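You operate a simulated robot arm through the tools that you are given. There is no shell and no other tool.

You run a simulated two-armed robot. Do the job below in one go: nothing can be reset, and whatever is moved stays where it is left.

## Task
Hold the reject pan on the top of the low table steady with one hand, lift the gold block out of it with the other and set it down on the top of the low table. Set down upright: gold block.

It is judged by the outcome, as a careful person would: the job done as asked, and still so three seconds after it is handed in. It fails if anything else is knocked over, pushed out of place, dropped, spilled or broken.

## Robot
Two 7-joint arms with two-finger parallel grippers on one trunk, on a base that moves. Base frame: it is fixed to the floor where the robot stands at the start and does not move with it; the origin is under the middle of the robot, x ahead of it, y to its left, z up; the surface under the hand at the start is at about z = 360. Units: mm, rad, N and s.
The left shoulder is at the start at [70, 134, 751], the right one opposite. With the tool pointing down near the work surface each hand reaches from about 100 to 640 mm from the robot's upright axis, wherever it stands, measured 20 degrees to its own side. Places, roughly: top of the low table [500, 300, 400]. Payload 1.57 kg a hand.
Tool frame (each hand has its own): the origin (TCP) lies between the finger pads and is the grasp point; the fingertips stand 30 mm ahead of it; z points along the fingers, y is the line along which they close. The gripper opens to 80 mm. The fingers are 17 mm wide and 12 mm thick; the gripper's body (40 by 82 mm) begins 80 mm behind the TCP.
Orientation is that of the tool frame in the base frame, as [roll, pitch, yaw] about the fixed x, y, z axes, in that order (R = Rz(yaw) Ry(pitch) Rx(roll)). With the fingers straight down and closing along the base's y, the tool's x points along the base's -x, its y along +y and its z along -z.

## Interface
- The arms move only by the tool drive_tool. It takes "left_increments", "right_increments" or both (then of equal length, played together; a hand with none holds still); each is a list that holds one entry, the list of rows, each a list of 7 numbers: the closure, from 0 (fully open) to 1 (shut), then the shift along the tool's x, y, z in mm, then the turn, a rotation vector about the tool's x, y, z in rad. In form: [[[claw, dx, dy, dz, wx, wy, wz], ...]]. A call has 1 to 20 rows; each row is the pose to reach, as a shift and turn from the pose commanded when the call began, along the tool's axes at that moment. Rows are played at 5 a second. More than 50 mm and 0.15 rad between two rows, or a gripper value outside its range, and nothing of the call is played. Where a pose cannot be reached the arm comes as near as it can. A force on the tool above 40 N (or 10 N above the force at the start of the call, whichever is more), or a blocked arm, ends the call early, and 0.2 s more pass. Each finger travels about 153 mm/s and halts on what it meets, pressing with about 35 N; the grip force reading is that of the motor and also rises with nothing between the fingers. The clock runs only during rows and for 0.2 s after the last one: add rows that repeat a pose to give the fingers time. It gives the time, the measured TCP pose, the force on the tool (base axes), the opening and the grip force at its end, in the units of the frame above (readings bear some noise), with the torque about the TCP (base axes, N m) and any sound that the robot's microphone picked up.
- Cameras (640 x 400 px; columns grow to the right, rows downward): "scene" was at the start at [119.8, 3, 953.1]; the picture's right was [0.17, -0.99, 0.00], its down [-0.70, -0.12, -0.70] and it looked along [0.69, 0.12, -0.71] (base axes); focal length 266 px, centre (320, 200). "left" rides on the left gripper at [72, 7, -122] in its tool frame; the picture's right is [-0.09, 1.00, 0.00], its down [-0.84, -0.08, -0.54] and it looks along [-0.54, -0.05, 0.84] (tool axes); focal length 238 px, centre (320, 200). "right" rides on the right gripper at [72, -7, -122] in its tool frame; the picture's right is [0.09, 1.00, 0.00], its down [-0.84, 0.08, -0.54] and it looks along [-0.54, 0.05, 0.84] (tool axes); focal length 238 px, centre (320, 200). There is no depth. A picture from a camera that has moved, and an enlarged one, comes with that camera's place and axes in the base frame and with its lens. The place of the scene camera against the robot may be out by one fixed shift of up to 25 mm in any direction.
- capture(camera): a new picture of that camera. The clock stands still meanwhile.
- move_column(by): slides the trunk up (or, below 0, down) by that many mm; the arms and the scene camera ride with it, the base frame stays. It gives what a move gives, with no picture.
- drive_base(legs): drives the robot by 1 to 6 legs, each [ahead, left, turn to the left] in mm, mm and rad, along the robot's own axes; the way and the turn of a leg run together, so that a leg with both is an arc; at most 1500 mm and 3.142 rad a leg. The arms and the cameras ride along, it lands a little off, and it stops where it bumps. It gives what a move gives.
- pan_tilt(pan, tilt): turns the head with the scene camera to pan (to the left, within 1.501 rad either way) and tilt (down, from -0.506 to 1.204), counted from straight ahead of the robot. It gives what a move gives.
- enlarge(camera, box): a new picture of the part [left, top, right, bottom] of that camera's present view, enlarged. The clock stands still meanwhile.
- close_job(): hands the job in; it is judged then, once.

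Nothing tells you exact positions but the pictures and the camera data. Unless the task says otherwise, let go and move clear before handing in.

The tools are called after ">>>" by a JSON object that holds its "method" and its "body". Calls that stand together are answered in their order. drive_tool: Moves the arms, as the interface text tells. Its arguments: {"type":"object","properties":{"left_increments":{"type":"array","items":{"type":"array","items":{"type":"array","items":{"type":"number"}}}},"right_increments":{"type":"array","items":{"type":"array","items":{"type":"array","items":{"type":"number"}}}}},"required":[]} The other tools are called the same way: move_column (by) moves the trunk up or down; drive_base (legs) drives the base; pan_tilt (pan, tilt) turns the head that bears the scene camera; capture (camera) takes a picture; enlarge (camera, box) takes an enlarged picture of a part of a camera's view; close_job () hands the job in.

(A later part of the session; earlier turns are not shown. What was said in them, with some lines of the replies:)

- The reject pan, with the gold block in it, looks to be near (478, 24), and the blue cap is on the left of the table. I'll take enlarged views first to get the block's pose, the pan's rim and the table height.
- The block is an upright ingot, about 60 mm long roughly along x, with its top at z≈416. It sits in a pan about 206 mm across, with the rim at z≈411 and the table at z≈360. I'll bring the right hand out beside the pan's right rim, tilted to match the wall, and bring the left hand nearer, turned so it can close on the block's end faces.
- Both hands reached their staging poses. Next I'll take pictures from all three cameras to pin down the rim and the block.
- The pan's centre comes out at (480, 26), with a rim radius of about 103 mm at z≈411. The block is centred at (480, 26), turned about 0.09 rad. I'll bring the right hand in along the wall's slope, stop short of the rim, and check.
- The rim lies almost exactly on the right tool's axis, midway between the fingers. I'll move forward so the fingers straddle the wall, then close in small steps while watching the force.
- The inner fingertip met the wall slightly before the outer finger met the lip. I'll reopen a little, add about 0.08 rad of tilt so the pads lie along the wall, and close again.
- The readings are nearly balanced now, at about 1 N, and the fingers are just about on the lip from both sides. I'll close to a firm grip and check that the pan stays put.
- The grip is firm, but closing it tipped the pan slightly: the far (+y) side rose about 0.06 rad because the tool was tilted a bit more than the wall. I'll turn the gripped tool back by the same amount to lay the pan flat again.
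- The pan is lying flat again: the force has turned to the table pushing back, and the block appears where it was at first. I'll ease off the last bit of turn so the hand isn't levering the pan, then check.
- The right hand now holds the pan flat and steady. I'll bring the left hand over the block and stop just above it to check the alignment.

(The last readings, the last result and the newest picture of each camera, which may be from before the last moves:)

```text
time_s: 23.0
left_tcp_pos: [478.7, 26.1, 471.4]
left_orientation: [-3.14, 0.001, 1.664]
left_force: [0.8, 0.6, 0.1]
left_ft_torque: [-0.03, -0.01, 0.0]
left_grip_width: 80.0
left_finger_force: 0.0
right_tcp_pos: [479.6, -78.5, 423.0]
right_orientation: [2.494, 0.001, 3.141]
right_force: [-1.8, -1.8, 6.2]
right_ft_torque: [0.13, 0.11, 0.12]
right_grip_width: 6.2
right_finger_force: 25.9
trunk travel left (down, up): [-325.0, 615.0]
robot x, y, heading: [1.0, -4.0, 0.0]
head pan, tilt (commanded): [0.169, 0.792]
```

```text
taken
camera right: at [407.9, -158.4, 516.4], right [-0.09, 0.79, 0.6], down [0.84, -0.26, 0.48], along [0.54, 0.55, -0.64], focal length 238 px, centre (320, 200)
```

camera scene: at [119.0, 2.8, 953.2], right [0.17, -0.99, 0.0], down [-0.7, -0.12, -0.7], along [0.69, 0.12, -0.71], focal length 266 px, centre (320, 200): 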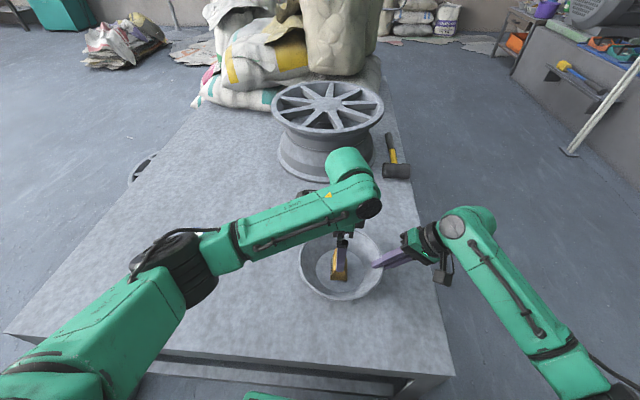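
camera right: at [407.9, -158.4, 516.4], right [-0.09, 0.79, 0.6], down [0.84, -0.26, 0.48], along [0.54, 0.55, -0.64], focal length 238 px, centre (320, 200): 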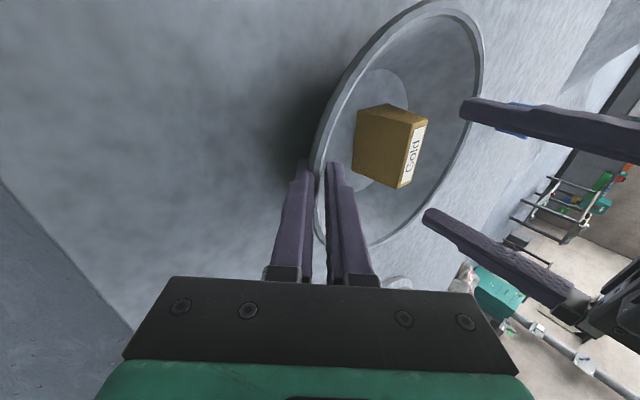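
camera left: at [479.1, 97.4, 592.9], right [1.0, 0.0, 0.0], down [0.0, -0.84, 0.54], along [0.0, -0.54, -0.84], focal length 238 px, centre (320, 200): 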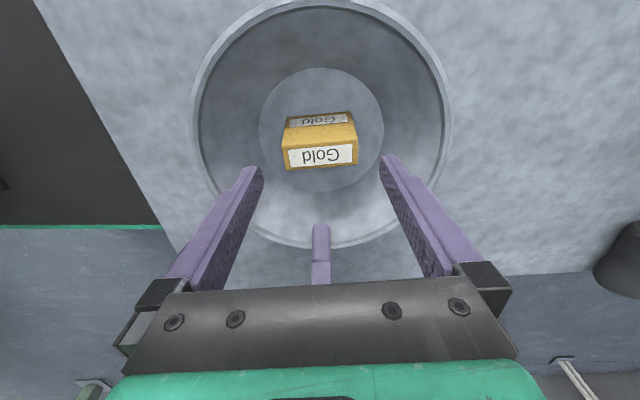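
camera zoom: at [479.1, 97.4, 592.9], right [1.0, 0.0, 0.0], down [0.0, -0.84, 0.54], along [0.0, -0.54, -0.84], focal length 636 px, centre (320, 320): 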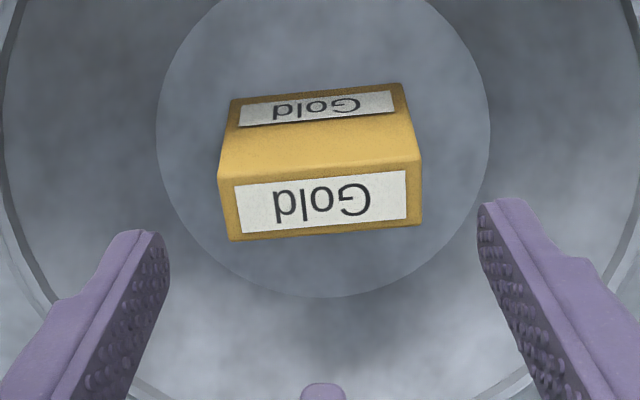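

The left hand is centred over the block, with the block's ends about 10 mm inside each finger and the yaw matching. I'll descend so the pads cover the end faces.

>>> {"method": "drive_tool", "body": {"left_increments": [[[0, 0, 0, 20, 0, 0, 0], [0, 0, 0, 40, 0, 0, 0], [0, 0, 0, 55, 0, 0, 0], [0, 0, 0, 67, 0, 0, 0], [0, 0, 0, 67, 0, 0, 0]]]}}

>>> {"method": "enlarge", "body": {"camera": "left", "box": [200, 80, 440, 230]}}

>>> {"method": "enlarge", "body": {"camera": "scene", "box": [280, 190, 440, 310]}}

>>> {"method": "enlarge", "body": {"camera": "right", "box": [280, 60, 520, 210]}}

```text
time_s: 24.2
left_tcp_pos: [477.7, 25.3, 404.3]
left_orientation: [3.14, 0.0, 1.664]
left_force: [-0.2, 1.0, -0.1]
left_ft_torque: [-0.02, 0.02, 0.01]
left_grip_width: 80.1
left_finger_force: 0.1
right_tcp_pos: [479.6, -79.7, 422.2]
right_orientation: [2.495, -0.002, -3.141]
right_force: [-1.8, -1.6, 3.0]
right_ft_torque: [0.18, 0.07, 0.09]
right_grip_width: 6.5
right_finger_force: 26.0
trunk travel left (down, up): [-325.0, 615.0]
robot x, y, heading: [1.5, -1.2, 0.002]
head pan, tilt (commanded): [0.169, 0.792]
```

```text
2.67 times, centred on (320, 155) of left
camera zoom: at [479.6, 97.2, 526.3], right [1.0, 0.0, 0.0], down [0.0, -0.84, 0.54], along [0.0, -0.54, -0.84], focal length 636 px, centre (320, 320)
```

zoom: 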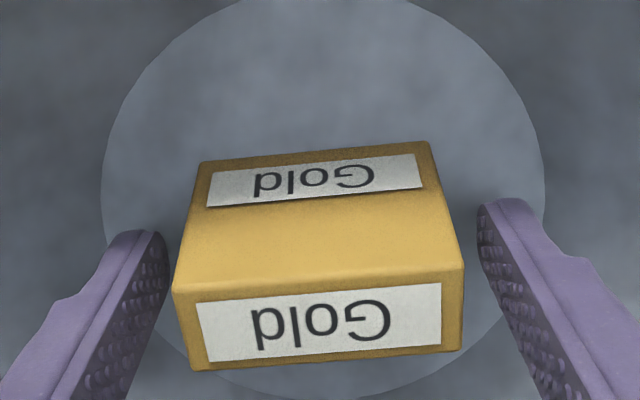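

```text
3.33 times, centred on (360, 250) of scene
camera zoom: at [119.3, 2.9, 953.2], right [0.17, -0.99, 0.0], down [-0.7, -0.12, -0.7], along [0.69, 0.12, -0.71], focal length 886 px, centre (187, 33)
```

zoom: 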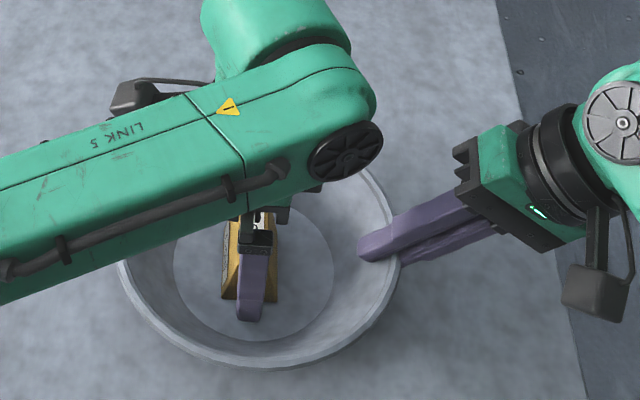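

```text
2.67 times, centred on (400, 135) of right
camera zoom: at [408.1, -158.2, 516.4], right [-0.09, 0.79, 0.6], down [0.84, -0.26, 0.48], along [0.54, 0.55, -0.64], focal length 636 px, centre (107, 373)
```

zoom: 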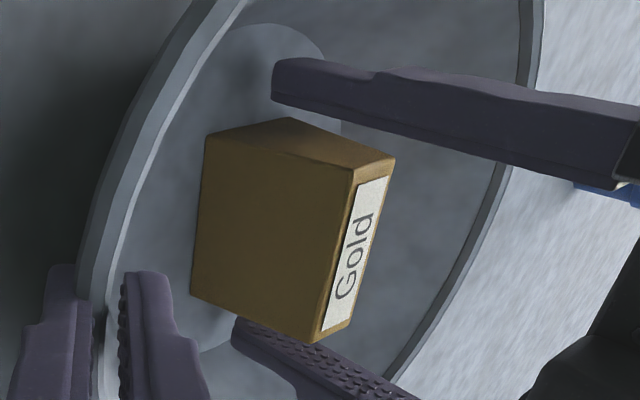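

>>> {"method": "drive_tool", "body": {"left_increments": [[[0.12, 0, 0, 0, 0, 0, 0], [0.2, 0, 0, 0, 0, 0, 0], [0.23, 0, 0, 0, 0, 0, 0], [0.25, 0, 0, 0, 0, 0, 0], [0.26, 0, 0, 0, 0, 0, 0], [0.27, 0, 0, 0, 0, 0, 0], [0.28, 0, 0, 0, 0, 0, 0], [0.28, 0, 0, 0, 0, 0, 0]]]}}

```text
time_s: 26.0
left_tcp_pos: [478.6, 26.0, 404.9]
left_orientation: [-3.14, -0.002, 1.665]
left_force: [-0.2, -0.3, 0.6]
left_ft_torque: [0.04, 0.02, 0.0]
left_grip_width: 58.9
left_finger_force: 34.8
right_tcp_pos: [479.1, -78.4, 422.4]
right_orientation: [2.494, 0.0, 3.141]
right_force: [-0.8, -0.2, 3.0]
right_ft_torque: [0.16, 0.02, 0.09]
right_grip_width: 6.4
right_finger_force: 26.5
trunk travel left (down, up): [-325.0, 615.0]
robot x, y, heading: [-0.2, 0.3, 0.005]
head pan, tilt (commanded): [0.169, 0.792]
```

The block is gripped on its end faces: 58.9 mm wide, 35 N, with no side load. I'll make a small test lift while the right hand holds the pan.

>>> {"method": "drive_tool", "body": {"left_increments": [[[0.32, 0, 0, 0, 0, 0, 0], [0.35, 0, 0, 0, 0, 0, 0], [0.35, 0, 0, -3, 0, 0, 0], [0.35, 0, 0, -7, 0, 0, 0], [0.35, 0, 0, -12, 0, 0, 0], [0.35, 0, 0, -12, 0, 0, 0]]]}}

>>> {"method": "enlarge", "body": {"camera": "right", "box": [280, 60, 520, 210]}}

>>> {"method": "enlarge", "body": {"camera": "left", "box": [200, 80, 440, 230]}}

```text
time_s: 27.4
left_tcp_pos: [480.1, 25.3, 416.8]
left_orientation: [-3.141, 0.0, 1.665]
left_force: [-0.4, -1.4, 0.0]
left_ft_torque: [0.0, -0.02, 0.04]
left_grip_width: 59.2
left_finger_force: 35.3
right_tcp_pos: [480.2, -79.3, 422.3]
right_orientation: [2.493, 0.0, 3.14]
right_force: [-0.8, 0.9, 3.5]
right_ft_torque: [0.12, -0.01, 0.03]
right_grip_width: 6.2
right_finger_force: 26.0
trunk travel left (down, up): [-325.0, 615.0]
robot x, y, heading: [2.1, 0.3, 0.003]
head pan, tilt (commanded): [0.169, 0.792]
```

```text
2.67 times, centred on (400, 135) of right
camera zoom: at [408.2, -158.2, 516.4], right [-0.09, 0.79, 0.6], down [0.84, -0.26, 0.48], along [0.54, 0.55, -0.64], focal length 636 px, centre (107, 373)
```

zoom: 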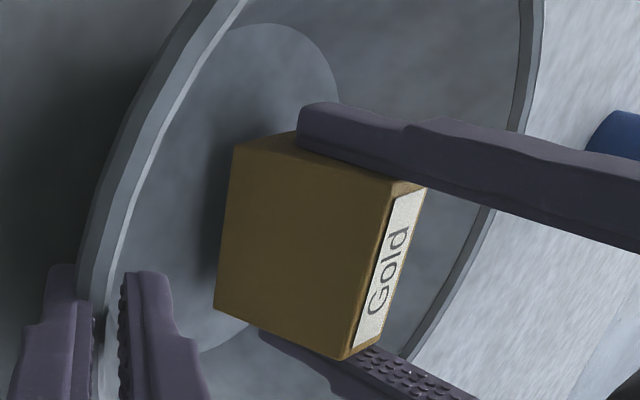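

```text
2.67 times, centred on (320, 155) of left
camera zoom: at [480.2, 97.9, 538.3], right [1.0, 0.0, 0.0], down [0.0, -0.84, 0.54], along [0.0, -0.54, -0.84], focal length 636 px, centre (320, 320)
```

zoom: 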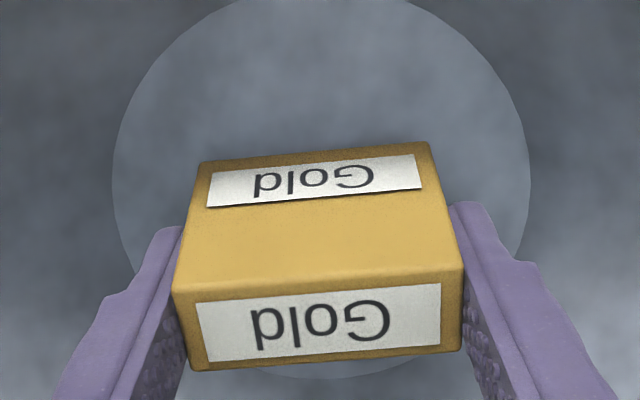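

The block came up cleanly and the pan didn't move. I'll lift it clear of the rim and carry it left to the open table near (480, 234), between the pan and the blue cap.

>>> {"method": "drive_tool", "body": {"left_increments": [[[0.35, 0, 0, -20, 0, 0, 0], [0.35, 0, 0, -42, 0, 0, 0], [0.35, 0, 0, -64, 0, 0, 0], [0.35, 0, 0, -86, 0, 0, 0], [0.35, 20, 1.9, -86, 0, 0, 0], [0.35, 50, 4.7, -86, 0, 0, 0], [0.35, 85, 7.9, -86, 0, 0, 0], [0.35, 120, 11.2, -86, 0, 0, 0], [0.35, 155, 14.5, -86, 0, 0, 0], [0.35, 185, 17.3, -86, 0, 0, 0], [0.35, 207, 19.3, -86, 0, 0, 0], [0.35, 207, 19.3, -86, 0, 0, 0]]]}}

>>> {"method": "capture", "body": {"camera": "scene"}}

>>> {"method": "capture", "body": {"camera": "left"}}

>>> {"method": "capture", "body": {"camera": "right"}}

```text
time_s: 30.0
left_tcp_pos: [480.4, 232.9, 501.2]
left_orientation: [3.14, 0.001, 1.663]
left_force: [-0.5, -0.4, -0.6]
left_ft_torque: [-0.01, 0.04, 0.0]
left_grip_width: 59.0
left_finger_force: 34.9
right_tcp_pos: [480.4, -78.5, 421.4]
right_orientation: [2.494, -0.002, 3.142]
right_force: [-1.0, -1.1, 2.6]
right_ft_torque: [0.16, -0.09, 0.0]
right_grip_width: 6.1
right_finger_force: 25.8
trunk travel left (down, up): [-325.0, 615.0]
robot x, y, heading: [2.1, -0.1, 0.0]
head pan, tilt (commanded): [0.169, 0.792]
```

```text
taken
camera scene: at [119.5, 3.0, 953.2], right [0.17, -0.99, 0.0], down [-0.7, -0.12, -0.7], along [0.69, 0.12, -0.71], focal length 266 px, centre (320, 200)
```

scene: 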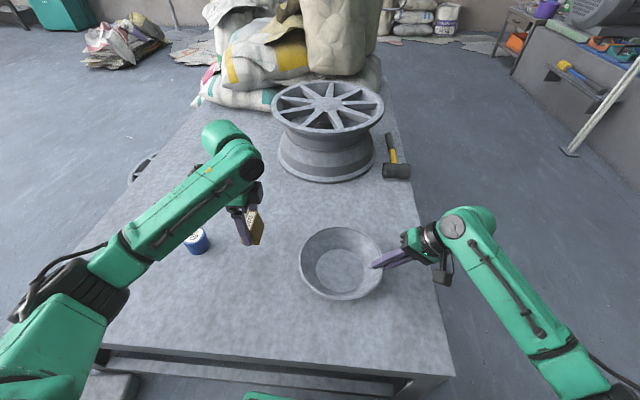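

```text
taken
camera left: at [481.1, 305.0, 623.4], right [1.0, 0.0, 0.0], down [0.0, -0.84, 0.54], along [0.0, -0.54, -0.84], focal length 238 px, centre (320, 200)
```

left: 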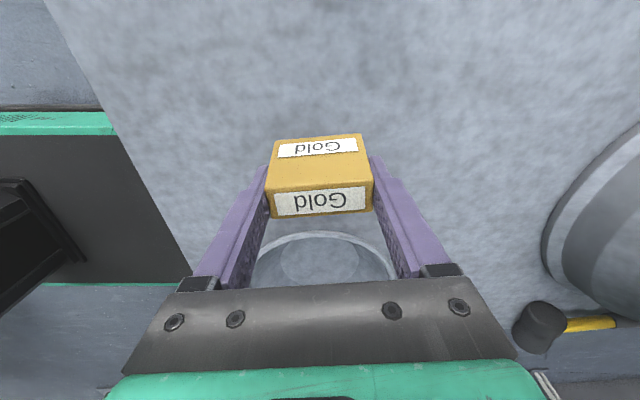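

```text
taken
camera right: at [408.2, -158.3, 516.4], right [-0.09, 0.79, 0.6], down [0.84, -0.27, 0.48], along [0.54, 0.55, -0.64], focal length 238 px, centre (320, 200)
```

right: 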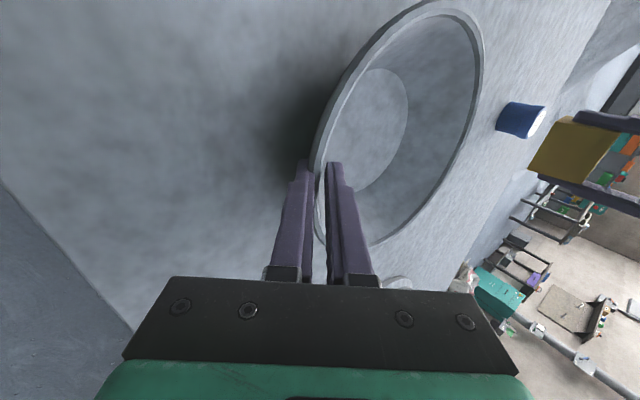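

>>> {"method": "drive_tool", "body": {"left_increments": [[[0.35, 0, 0, 25, 0, 0, 0], [0.35, 0, 0, 50, 0, 0, 0], [0.35, 0, 0, 72, 0, 0, 0], [0.35, 0, 0, 86, 0, 0, 0], [0.35, 0, 0, 94, 0, 0, 0], [0.35, 0, 0, 94, 0, 0, 0]]]}}

>>> {"method": "enlarge", "body": {"camera": "left", "box": [220, 100, 420, 240]}}

>>> {"method": "enlarge", "body": {"camera": "scene", "box": [160, 190, 320, 290]}}

```text
time_s: 31.4
left_tcp_pos: [480.2, 232.1, 408.9]
left_orientation: [3.141, 0.0, 1.663]
left_force: [-0.3, 0.3, -1.1]
left_ft_torque: [0.01, -0.01, 0.0]
left_grip_width: 59.1
left_finger_force: 35.6
right_tcp_pos: [479.7, -79.5, 422.4]
right_orientation: [2.496, -0.001, 3.141]
right_force: [-0.9, -1.2, 3.4]
right_ft_torque: [0.12, -0.04, 0.0]
right_grip_width: 6.2
right_finger_force: 26.1
trunk travel left (down, up): [-325.0, 615.0]
robot x, y, heading: [-1.2, -0.0, 0.001]
head pan, tilt (commanded): [0.169, 0.792]
```

```text
2.86 times, centred on (320, 170) of left
camera zoom: at [480.4, 304.7, 529.8], right [1.0, 0.0, 0.0], down [0.0, -0.84, 0.54], along [0.0, -0.54, -0.84], focal length 681 px, centre (320, 286)
```

zoom: 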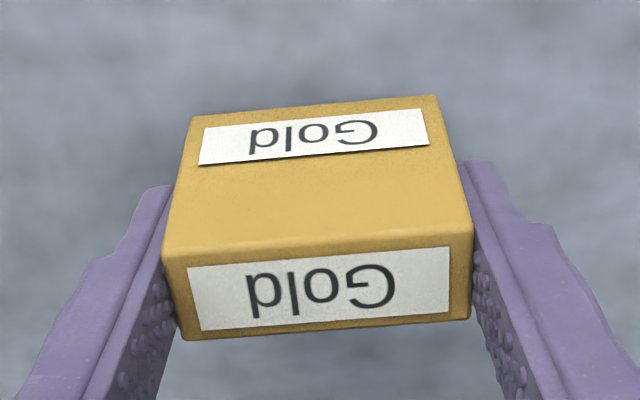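

```text
4.00 times, centred on (240, 240) of scene
camera zoom: at [119.5, 3.0, 953.2], right [0.17, -0.99, 0.0], down [-0.7, -0.12, -0.7], along [0.69, 0.12, -0.71], focal length 1064 px, centre (640, 40)
```

zoom: 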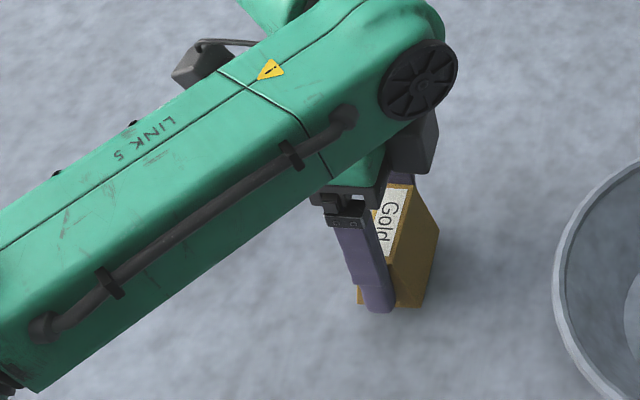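

Now I'll lower in 1 mm steps until the table takes the block.

>>> {"method": "drive_tool", "body": {"left_increments": [[[0.35, 0, 0, 1, 0, 0, 0], [0.35, 0, 0, 2, 0, 0, 0], [0.35, 0, 0, 3, 0, 0, 0], [0.35, 0, 0, 4, 0, 0, 0], [0.35, 0, 0, 5, 0, 0, 0], [0.35, 0, 0, 5, 0, 0, 0]]]}}

```text
time_s: 32.8
left_tcp_pos: [479.1, 233.7, 403.0]
left_orientation: [-3.141, -0.001, 1.663]
left_force: [-0.2, -0.6, -1.0]
left_ft_torque: [-0.04, -0.03, 0.0]
left_grip_width: 58.7
left_finger_force: 34.9
right_tcp_pos: [479.3, -79.2, 421.7]
right_orientation: [2.494, 0.0, 3.141]
right_force: [0.7, -0.6, 3.0]
right_ft_torque: [0.13, -0.09, -0.01]
right_grip_width: 6.4
right_finger_force: 25.9
trunk travel left (down, up): [-325.0, 615.0]
robot x, y, heading: [-1.3, 2.3, 0.004]
head pan, tilt (commanded): [0.169, 0.792]
```

>>> {"method": "drive_tool", "body": {"left_increments": [[[0.35, 0, 0, 0.7, 0, 0, 0], [0.35, 0, 0, 1.4, 0, 0, 0], [0.35, 0, 0, 2, 0, 0, 0], [0.35, 0, 0, 2, 0, 0, 0]]]}}

```text
time_s: 33.8
left_tcp_pos: [480.3, 233.2, 400.6]
left_orientation: [3.139, 0.0, 1.663]
left_force: [0.1, -0.6, -0.9]
left_ft_torque: [0.0, -0.01, -0.01]
left_grip_width: 59.4
left_finger_force: 35.3
right_tcp_pos: [480.8, -79.3, 421.6]
right_orientation: [2.493, -0.001, -3.14]
right_force: [0.2, -0.9, 3.9]
right_ft_torque: [0.11, -0.07, 0.01]
right_grip_width: 6.4
right_finger_force: 25.4
trunk travel left (down, up): [-325.0, 615.0]
robot x, y, heading: [-0.5, -1.9, -0.0]
head pan, tilt (commanded): [0.169, 0.792]
```

>>> {"method": "drive_tool", "body": {"left_increments": [[[0.35, 0, 0, 0.7, 0, 0, 0], [0.35, 0, 0, 1.4, 0, 0, 0], [0.35, 0, 0, 2, 0, 0, 0], [0.35, 0, 0, 2, 0, 0, 0]]]}}

>>> {"method": "enlarge", "body": {"camera": "scene", "box": [220, 220, 300, 280]}}

```text
time_s: 34.8
left_tcp_pos: [479.9, 232.2, 399.7]
left_orientation: [3.141, -0.001, 1.662]
left_force: [0.1, -1.6, 3.4]
left_ft_torque: [-0.03, 0.1, 0.05]
left_grip_width: 59.1
left_finger_force: 34.7
right_tcp_pos: [480.4, -79.6, 421.7]
right_orientation: [2.496, -0.001, 3.141]
right_force: [0.9, 0.4, 0.8]
right_ft_torque: [0.1, -0.12, -0.01]
right_grip_width: 6.4
right_finger_force: 25.9
trunk travel left (down, up): [-325.0, 615.0]
robot x, y, heading: [-1.2, 4.7, 0.003]
head pan, tilt (commanded): [0.169, 0.792]
```

```text
6.67 times, centred on (260, 250) of scene
camera zoom: at [119.3, 2.8, 953.2], right [0.17, -0.99, 0.0], down [-0.7, -0.12, -0.7], along [0.69, 0.12, -0.71], focal length 1773 px, centre (720, -133)
```

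zoom: 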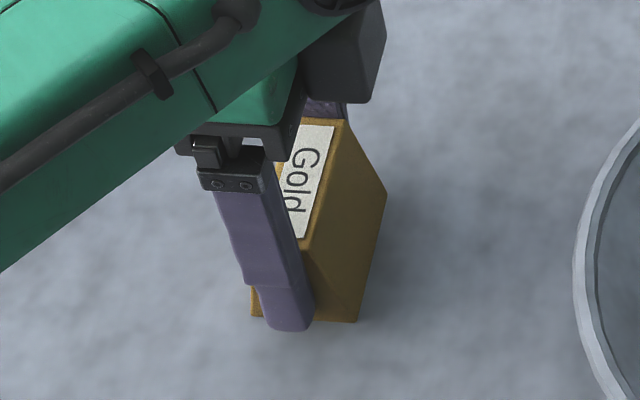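

The table is now taking the block (the force changed from −1 N to +3.4 N). I'll open the left fingers gradually and evenly.

>>> {"method": "drive_tool", "body": {"left_increments": [[[0.3, 0, 0, 0, 0, 0, 0], [0.275, 0, 0, 0, 0, 0, 0], [0.265, 0, 0, 0, 0, 0, 0], [0.255, 0, 0, 0, 0, 0, 0], [0.24, 0, 0, 0, 0, 0, 0], [0.2, 0, 0, 0, 0, 0, 0], [0.1, 0, 0, 0, 0, 0, 0], [0.0, 0, 0, 0, 0, 0, 0], [0.0, 0, 0, 0, 0, 0, 0]]]}}

>>> {"method": "enlarge", "body": {"camera": "left", "box": [200, 80, 440, 230]}}

>>> {"method": "enlarge", "body": {"camera": "scene", "box": [220, 220, 300, 280]}}

```text
time_s: 36.8
left_tcp_pos: [479.4, 234.1, 400.4]
left_orientation: [3.141, -0.001, 1.665]
left_force: [1.2, 0.0, 0.1]
left_ft_torque: [-0.03, -0.04, -0.02]
left_grip_width: 79.9
left_finger_force: 0.1
right_tcp_pos: [480.6, -79.8, 422.9]
right_orientation: [2.494, 0.0, -3.141]
right_force: [-1.5, -0.6, 3.1]
right_ft_torque: [0.16, 0.08, 0.05]
right_grip_width: 6.4
right_finger_force: 25.8
trunk travel left (down, up): [-325.0, 615.0]
robot x, y, heading: [-1.4, -0.3, 0.003]
head pan, tilt (commanded): [0.169, 0.792]
```

```text
2.67 times, centred on (320, 155) of left
camera zoom: at [481.1, 305.8, 521.2], right [1.0, 0.0, 0.0], down [0.0, -0.84, 0.54], along [0.0, -0.54, -0.84], focal length 636 px, centre (320, 320)
```

zoom: 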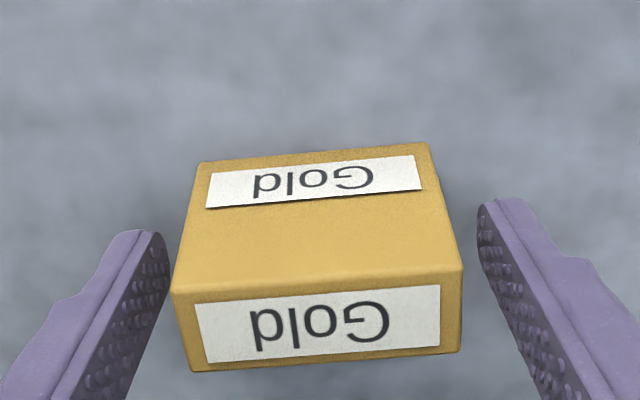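

```text
6.67 times, centred on (260, 250) of scene
camera zoom: at [119.4, 2.9, 953.2], right [0.17, -0.99, 0.0], down [-0.7, -0.12, -0.7], along [0.69, 0.12, -0.71], focal length 1773 px, centre (720, -133)
```

zoom: 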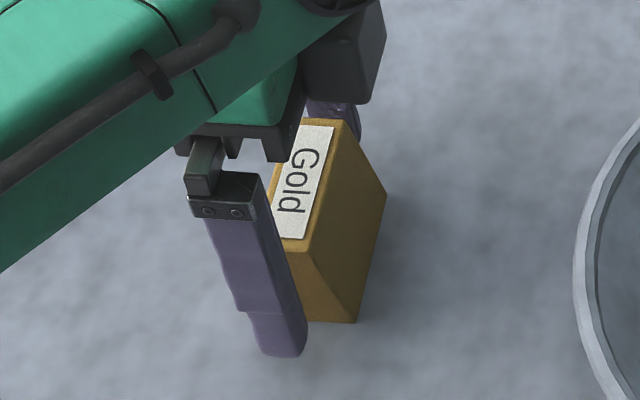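

The block is standing upright by itself. I'll raise the left hand straight up and clear, then slowly release the pan with the right.

>>> {"method": "drive_tool", "body": {"left_increments": [[[0, 0, 0, -15, 0, 0, 0], [0, 0, 0, -40, 0, 0, 0], [0, 0, 0, -75, 0, 0, 0], [0, 0, 0, -115, 0, 0, 0], [0, 0, 0, -155, 0, 0, 0], [0, 0, 0, -180, 0, 0, 0], [0, 0, 0, -180, 0, 0, 0]]]}}

>>> {"method": "drive_tool", "body": {"right_increments": [[[0.93, 0, 0, 0, 0, 0, 0], [0.92, 0, 0, 0, 0, 0, 0], [0.91, 0, 0, 0, 0, 0, 0], [0.9, 0, 0, 0, 0, 0, 0], [0.88, 0, 0, 0, 0, 0, 0], [0.86, 0, 0, 0, 0, 0, 0], [0.83, 0, 0, 0, 0, 0, 0], [0.8, 0, 0, 0, 0, 0, 0], [0.75, 0, 0, 0, 0, 0, 0], [0.7, 0, 0, 0, 0, 0, 0], [0.7, 0, 0, 0, 0, 0, 0]]]}}

>>> {"method": "enlarge", "body": {"camera": "right", "box": [260, 100, 400, 240]}}

>>> {"method": "capture", "body": {"camera": "scene"}}

```text
time_s: 38.4
left_tcp_pos: [479.5, 234.3, 579.7]
left_orientation: [3.141, 0.001, 1.662]
left_force: [-0.4, 0.8, 0.0]
left_ft_torque: [-0.03, 0.03, -0.02]
left_grip_width: 80.0
left_finger_force: 0.1
right_tcp_pos: [479.4, -80.7, 422.8]
right_orientation: [2.493, 0.0, 3.141]
right_force: [-0.6, 0.3, 2.0]
right_ft_torque: [0.12, -0.04, 0.02]
right_grip_width: 6.4
right_finger_force: 26.2
trunk travel left (down, up): [-325.0, 615.0]
robot x, y, heading: [4.4, -1.5, -0.002]
head pan, tilt (commanded): [0.169, 0.792]
```

```text
time_s: 40.8
left_tcp_pos: [480.2, 234.2, 579.5]
left_orientation: [3.141, 0.001, 1.664]
left_force: [0.5, -0.2, 0.3]
left_ft_torque: [0.0, 0.01, 0.02]
left_grip_width: 79.8
left_finger_force: 0.1
right_tcp_pos: [480.3, -78.5, 422.0]
right_orientation: [2.495, 0.001, -3.141]
right_force: [-0.4, -0.6, 0.0]
right_ft_torque: [0.02, -0.01, 0.0]
right_grip_width: 24.0
right_finger_force: 0.0
trunk travel left (down, up): [-325.0, 615.0]
robot x, y, heading: [-1.1, -1.2, 0.004]
head pan, tilt (commanded): [0.169, 0.792]
```

```text
2.86 times, centred on (330, 170) of right
camera zoom: at [408.4, -158.2, 516.1], right [-0.09, 0.79, 0.6], down [0.84, -0.26, 0.48], along [0.54, 0.55, -0.64], focal length 681 px, centre (291, 286)
```

zoom: 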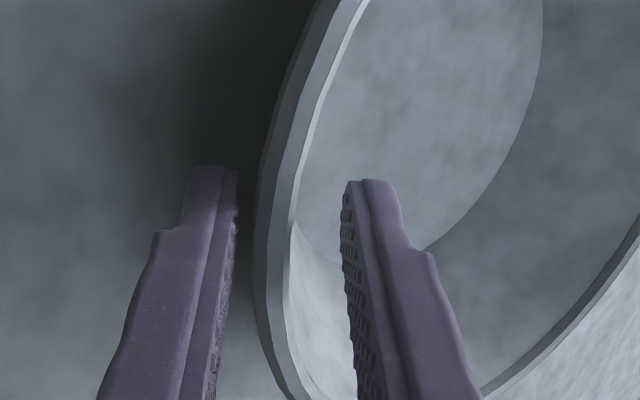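

```text
taken
camera scene: at [119.8, 3.0, 953.1], right [0.17, -0.99, 0.0], down [-0.7, -0.12, -0.7], along [0.69, 0.12, -0.71], focal length 266 px, centre (320, 200)
```

scene: 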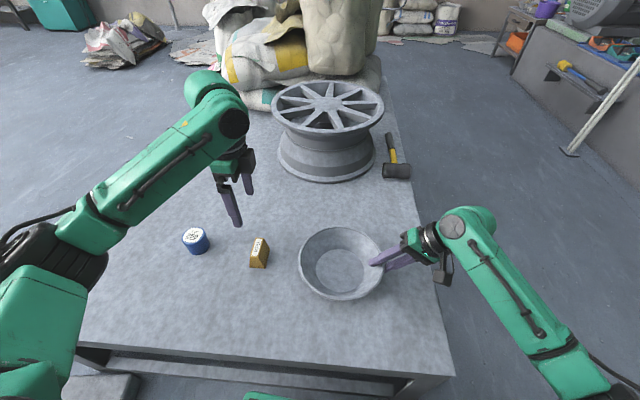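

Both hands have let go, and the block stands at about (480, 234). Now I'll back the right hand out along its own axis.

>>> {"method": "drive_tool", "body": {"right_increments": [[[0.62, 0, 0, 0, 0, 0, 0], [0.62, 0, 0, -10, 0, 0, 0], [0.62, 0, 0, -25, 0, 0, 0], [0.62, 0, 0, -45, 0, 0, 0], [0.62, 0, 0, -75, 0, 0, 0], [0.62, 0, 0, -110, 0, 0, 0], [0.62, 0, 0, -145, 0, 0, 0], [0.62, 0, 0, -145, 0, 0, 0]]]}}

>>> {"method": "capture", "body": {"camera": "scene"}}

>>> {"method": "enlarge", "body": {"camera": "scene", "box": [170, 200, 400, 320]}}

>>> {"method": "capture", "body": {"camera": "left"}}

```text
time_s: 42.6
left_tcp_pos: [481.6, 234.3, 580.2]
left_orientation: [3.141, 0.0, 1.663]
left_force: [0.1, 0.6, 0.6]
left_ft_torque: [-0.03, 0.04, -0.02]
left_grip_width: 80.1
left_finger_force: 0.0
right_tcp_pos: [479.4, -168.0, 538.8]
right_orientation: [2.494, 0.001, -3.14]
right_force: [-0.2, -0.4, 0.0]
right_ft_torque: [0.01, 0.01, 0.0]
right_grip_width: 30.2
right_finger_force: 0.0
trunk travel left (down, up): [-325.0, 615.0]
robot x, y, heading: [-2.0, -1.8, 0.0]
head pan, tilt (commanded): [0.169, 0.792]
```

```text
taken
camera scene: at [119.9, 3.0, 953.1], right [0.17, -0.99, 0.0], down [-0.7, -0.12, -0.7], along [0.69, 0.12, -0.71], focal length 266 px, centre (320, 200)
```

scene: 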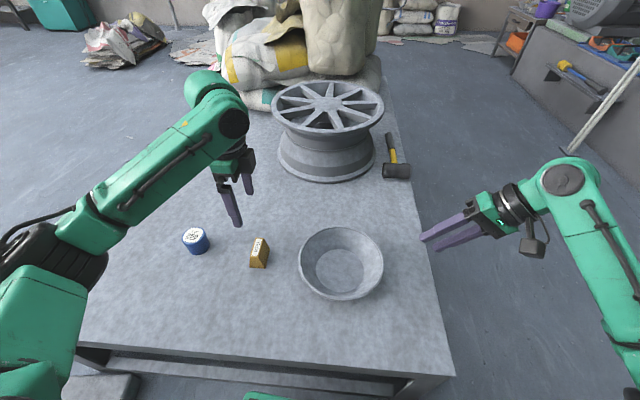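

```text
2.78 times, centred on (285, 260) of scene
camera zoom: at [119.9, 3.0, 953.1], right [0.17, -0.99, 0.0], down [-0.7, -0.12, -0.7], along [0.69, 0.12, -0.71], focal length 740 px, centre (417, 33)
```

zoom: 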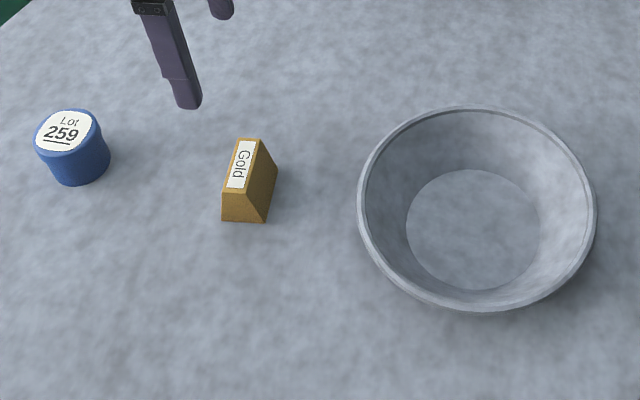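

```text
taken
camera left: at [481.5, 306.6, 701.3], right [1.0, 0.0, 0.0], down [0.0, -0.84, 0.54], along [0.0, -0.54, -0.84], focal length 238 px, centre (320, 200)
```

left: 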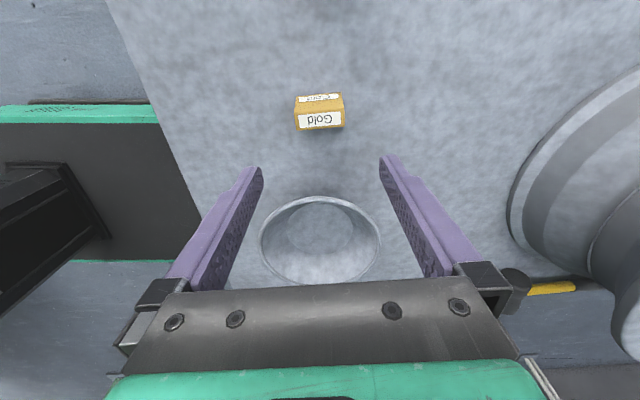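

The gold block stands upright on the table, and the pan is flat, empty and within about 3 mm of where it started. The cap, hammer and wheel haven't moved, and both hands are clear, so I'm handing in the job.

>>> {"method": "close_job", "body": {}}

```text
The job is handed in.
```

The gold block is out of the reject pan and standing upright on the low table, in the open space between the pan and the blue cap. The right hand held the pan's rim the whole time the left hand lifted and placed the block. I then let go with both hands, moved them clear and handed the job in.

- **Pan tilt:** while I was taking hold of the rim, the pan briefly tipped a few degrees with the block still in it. I laid it flat again before lifting the block.
- **Pan position:** the pan is now flat and empty, about 2–3 mm to the right of where it started.
- **Everything else:** the cap, hammer and wheel look undisturbed in the last pictures.
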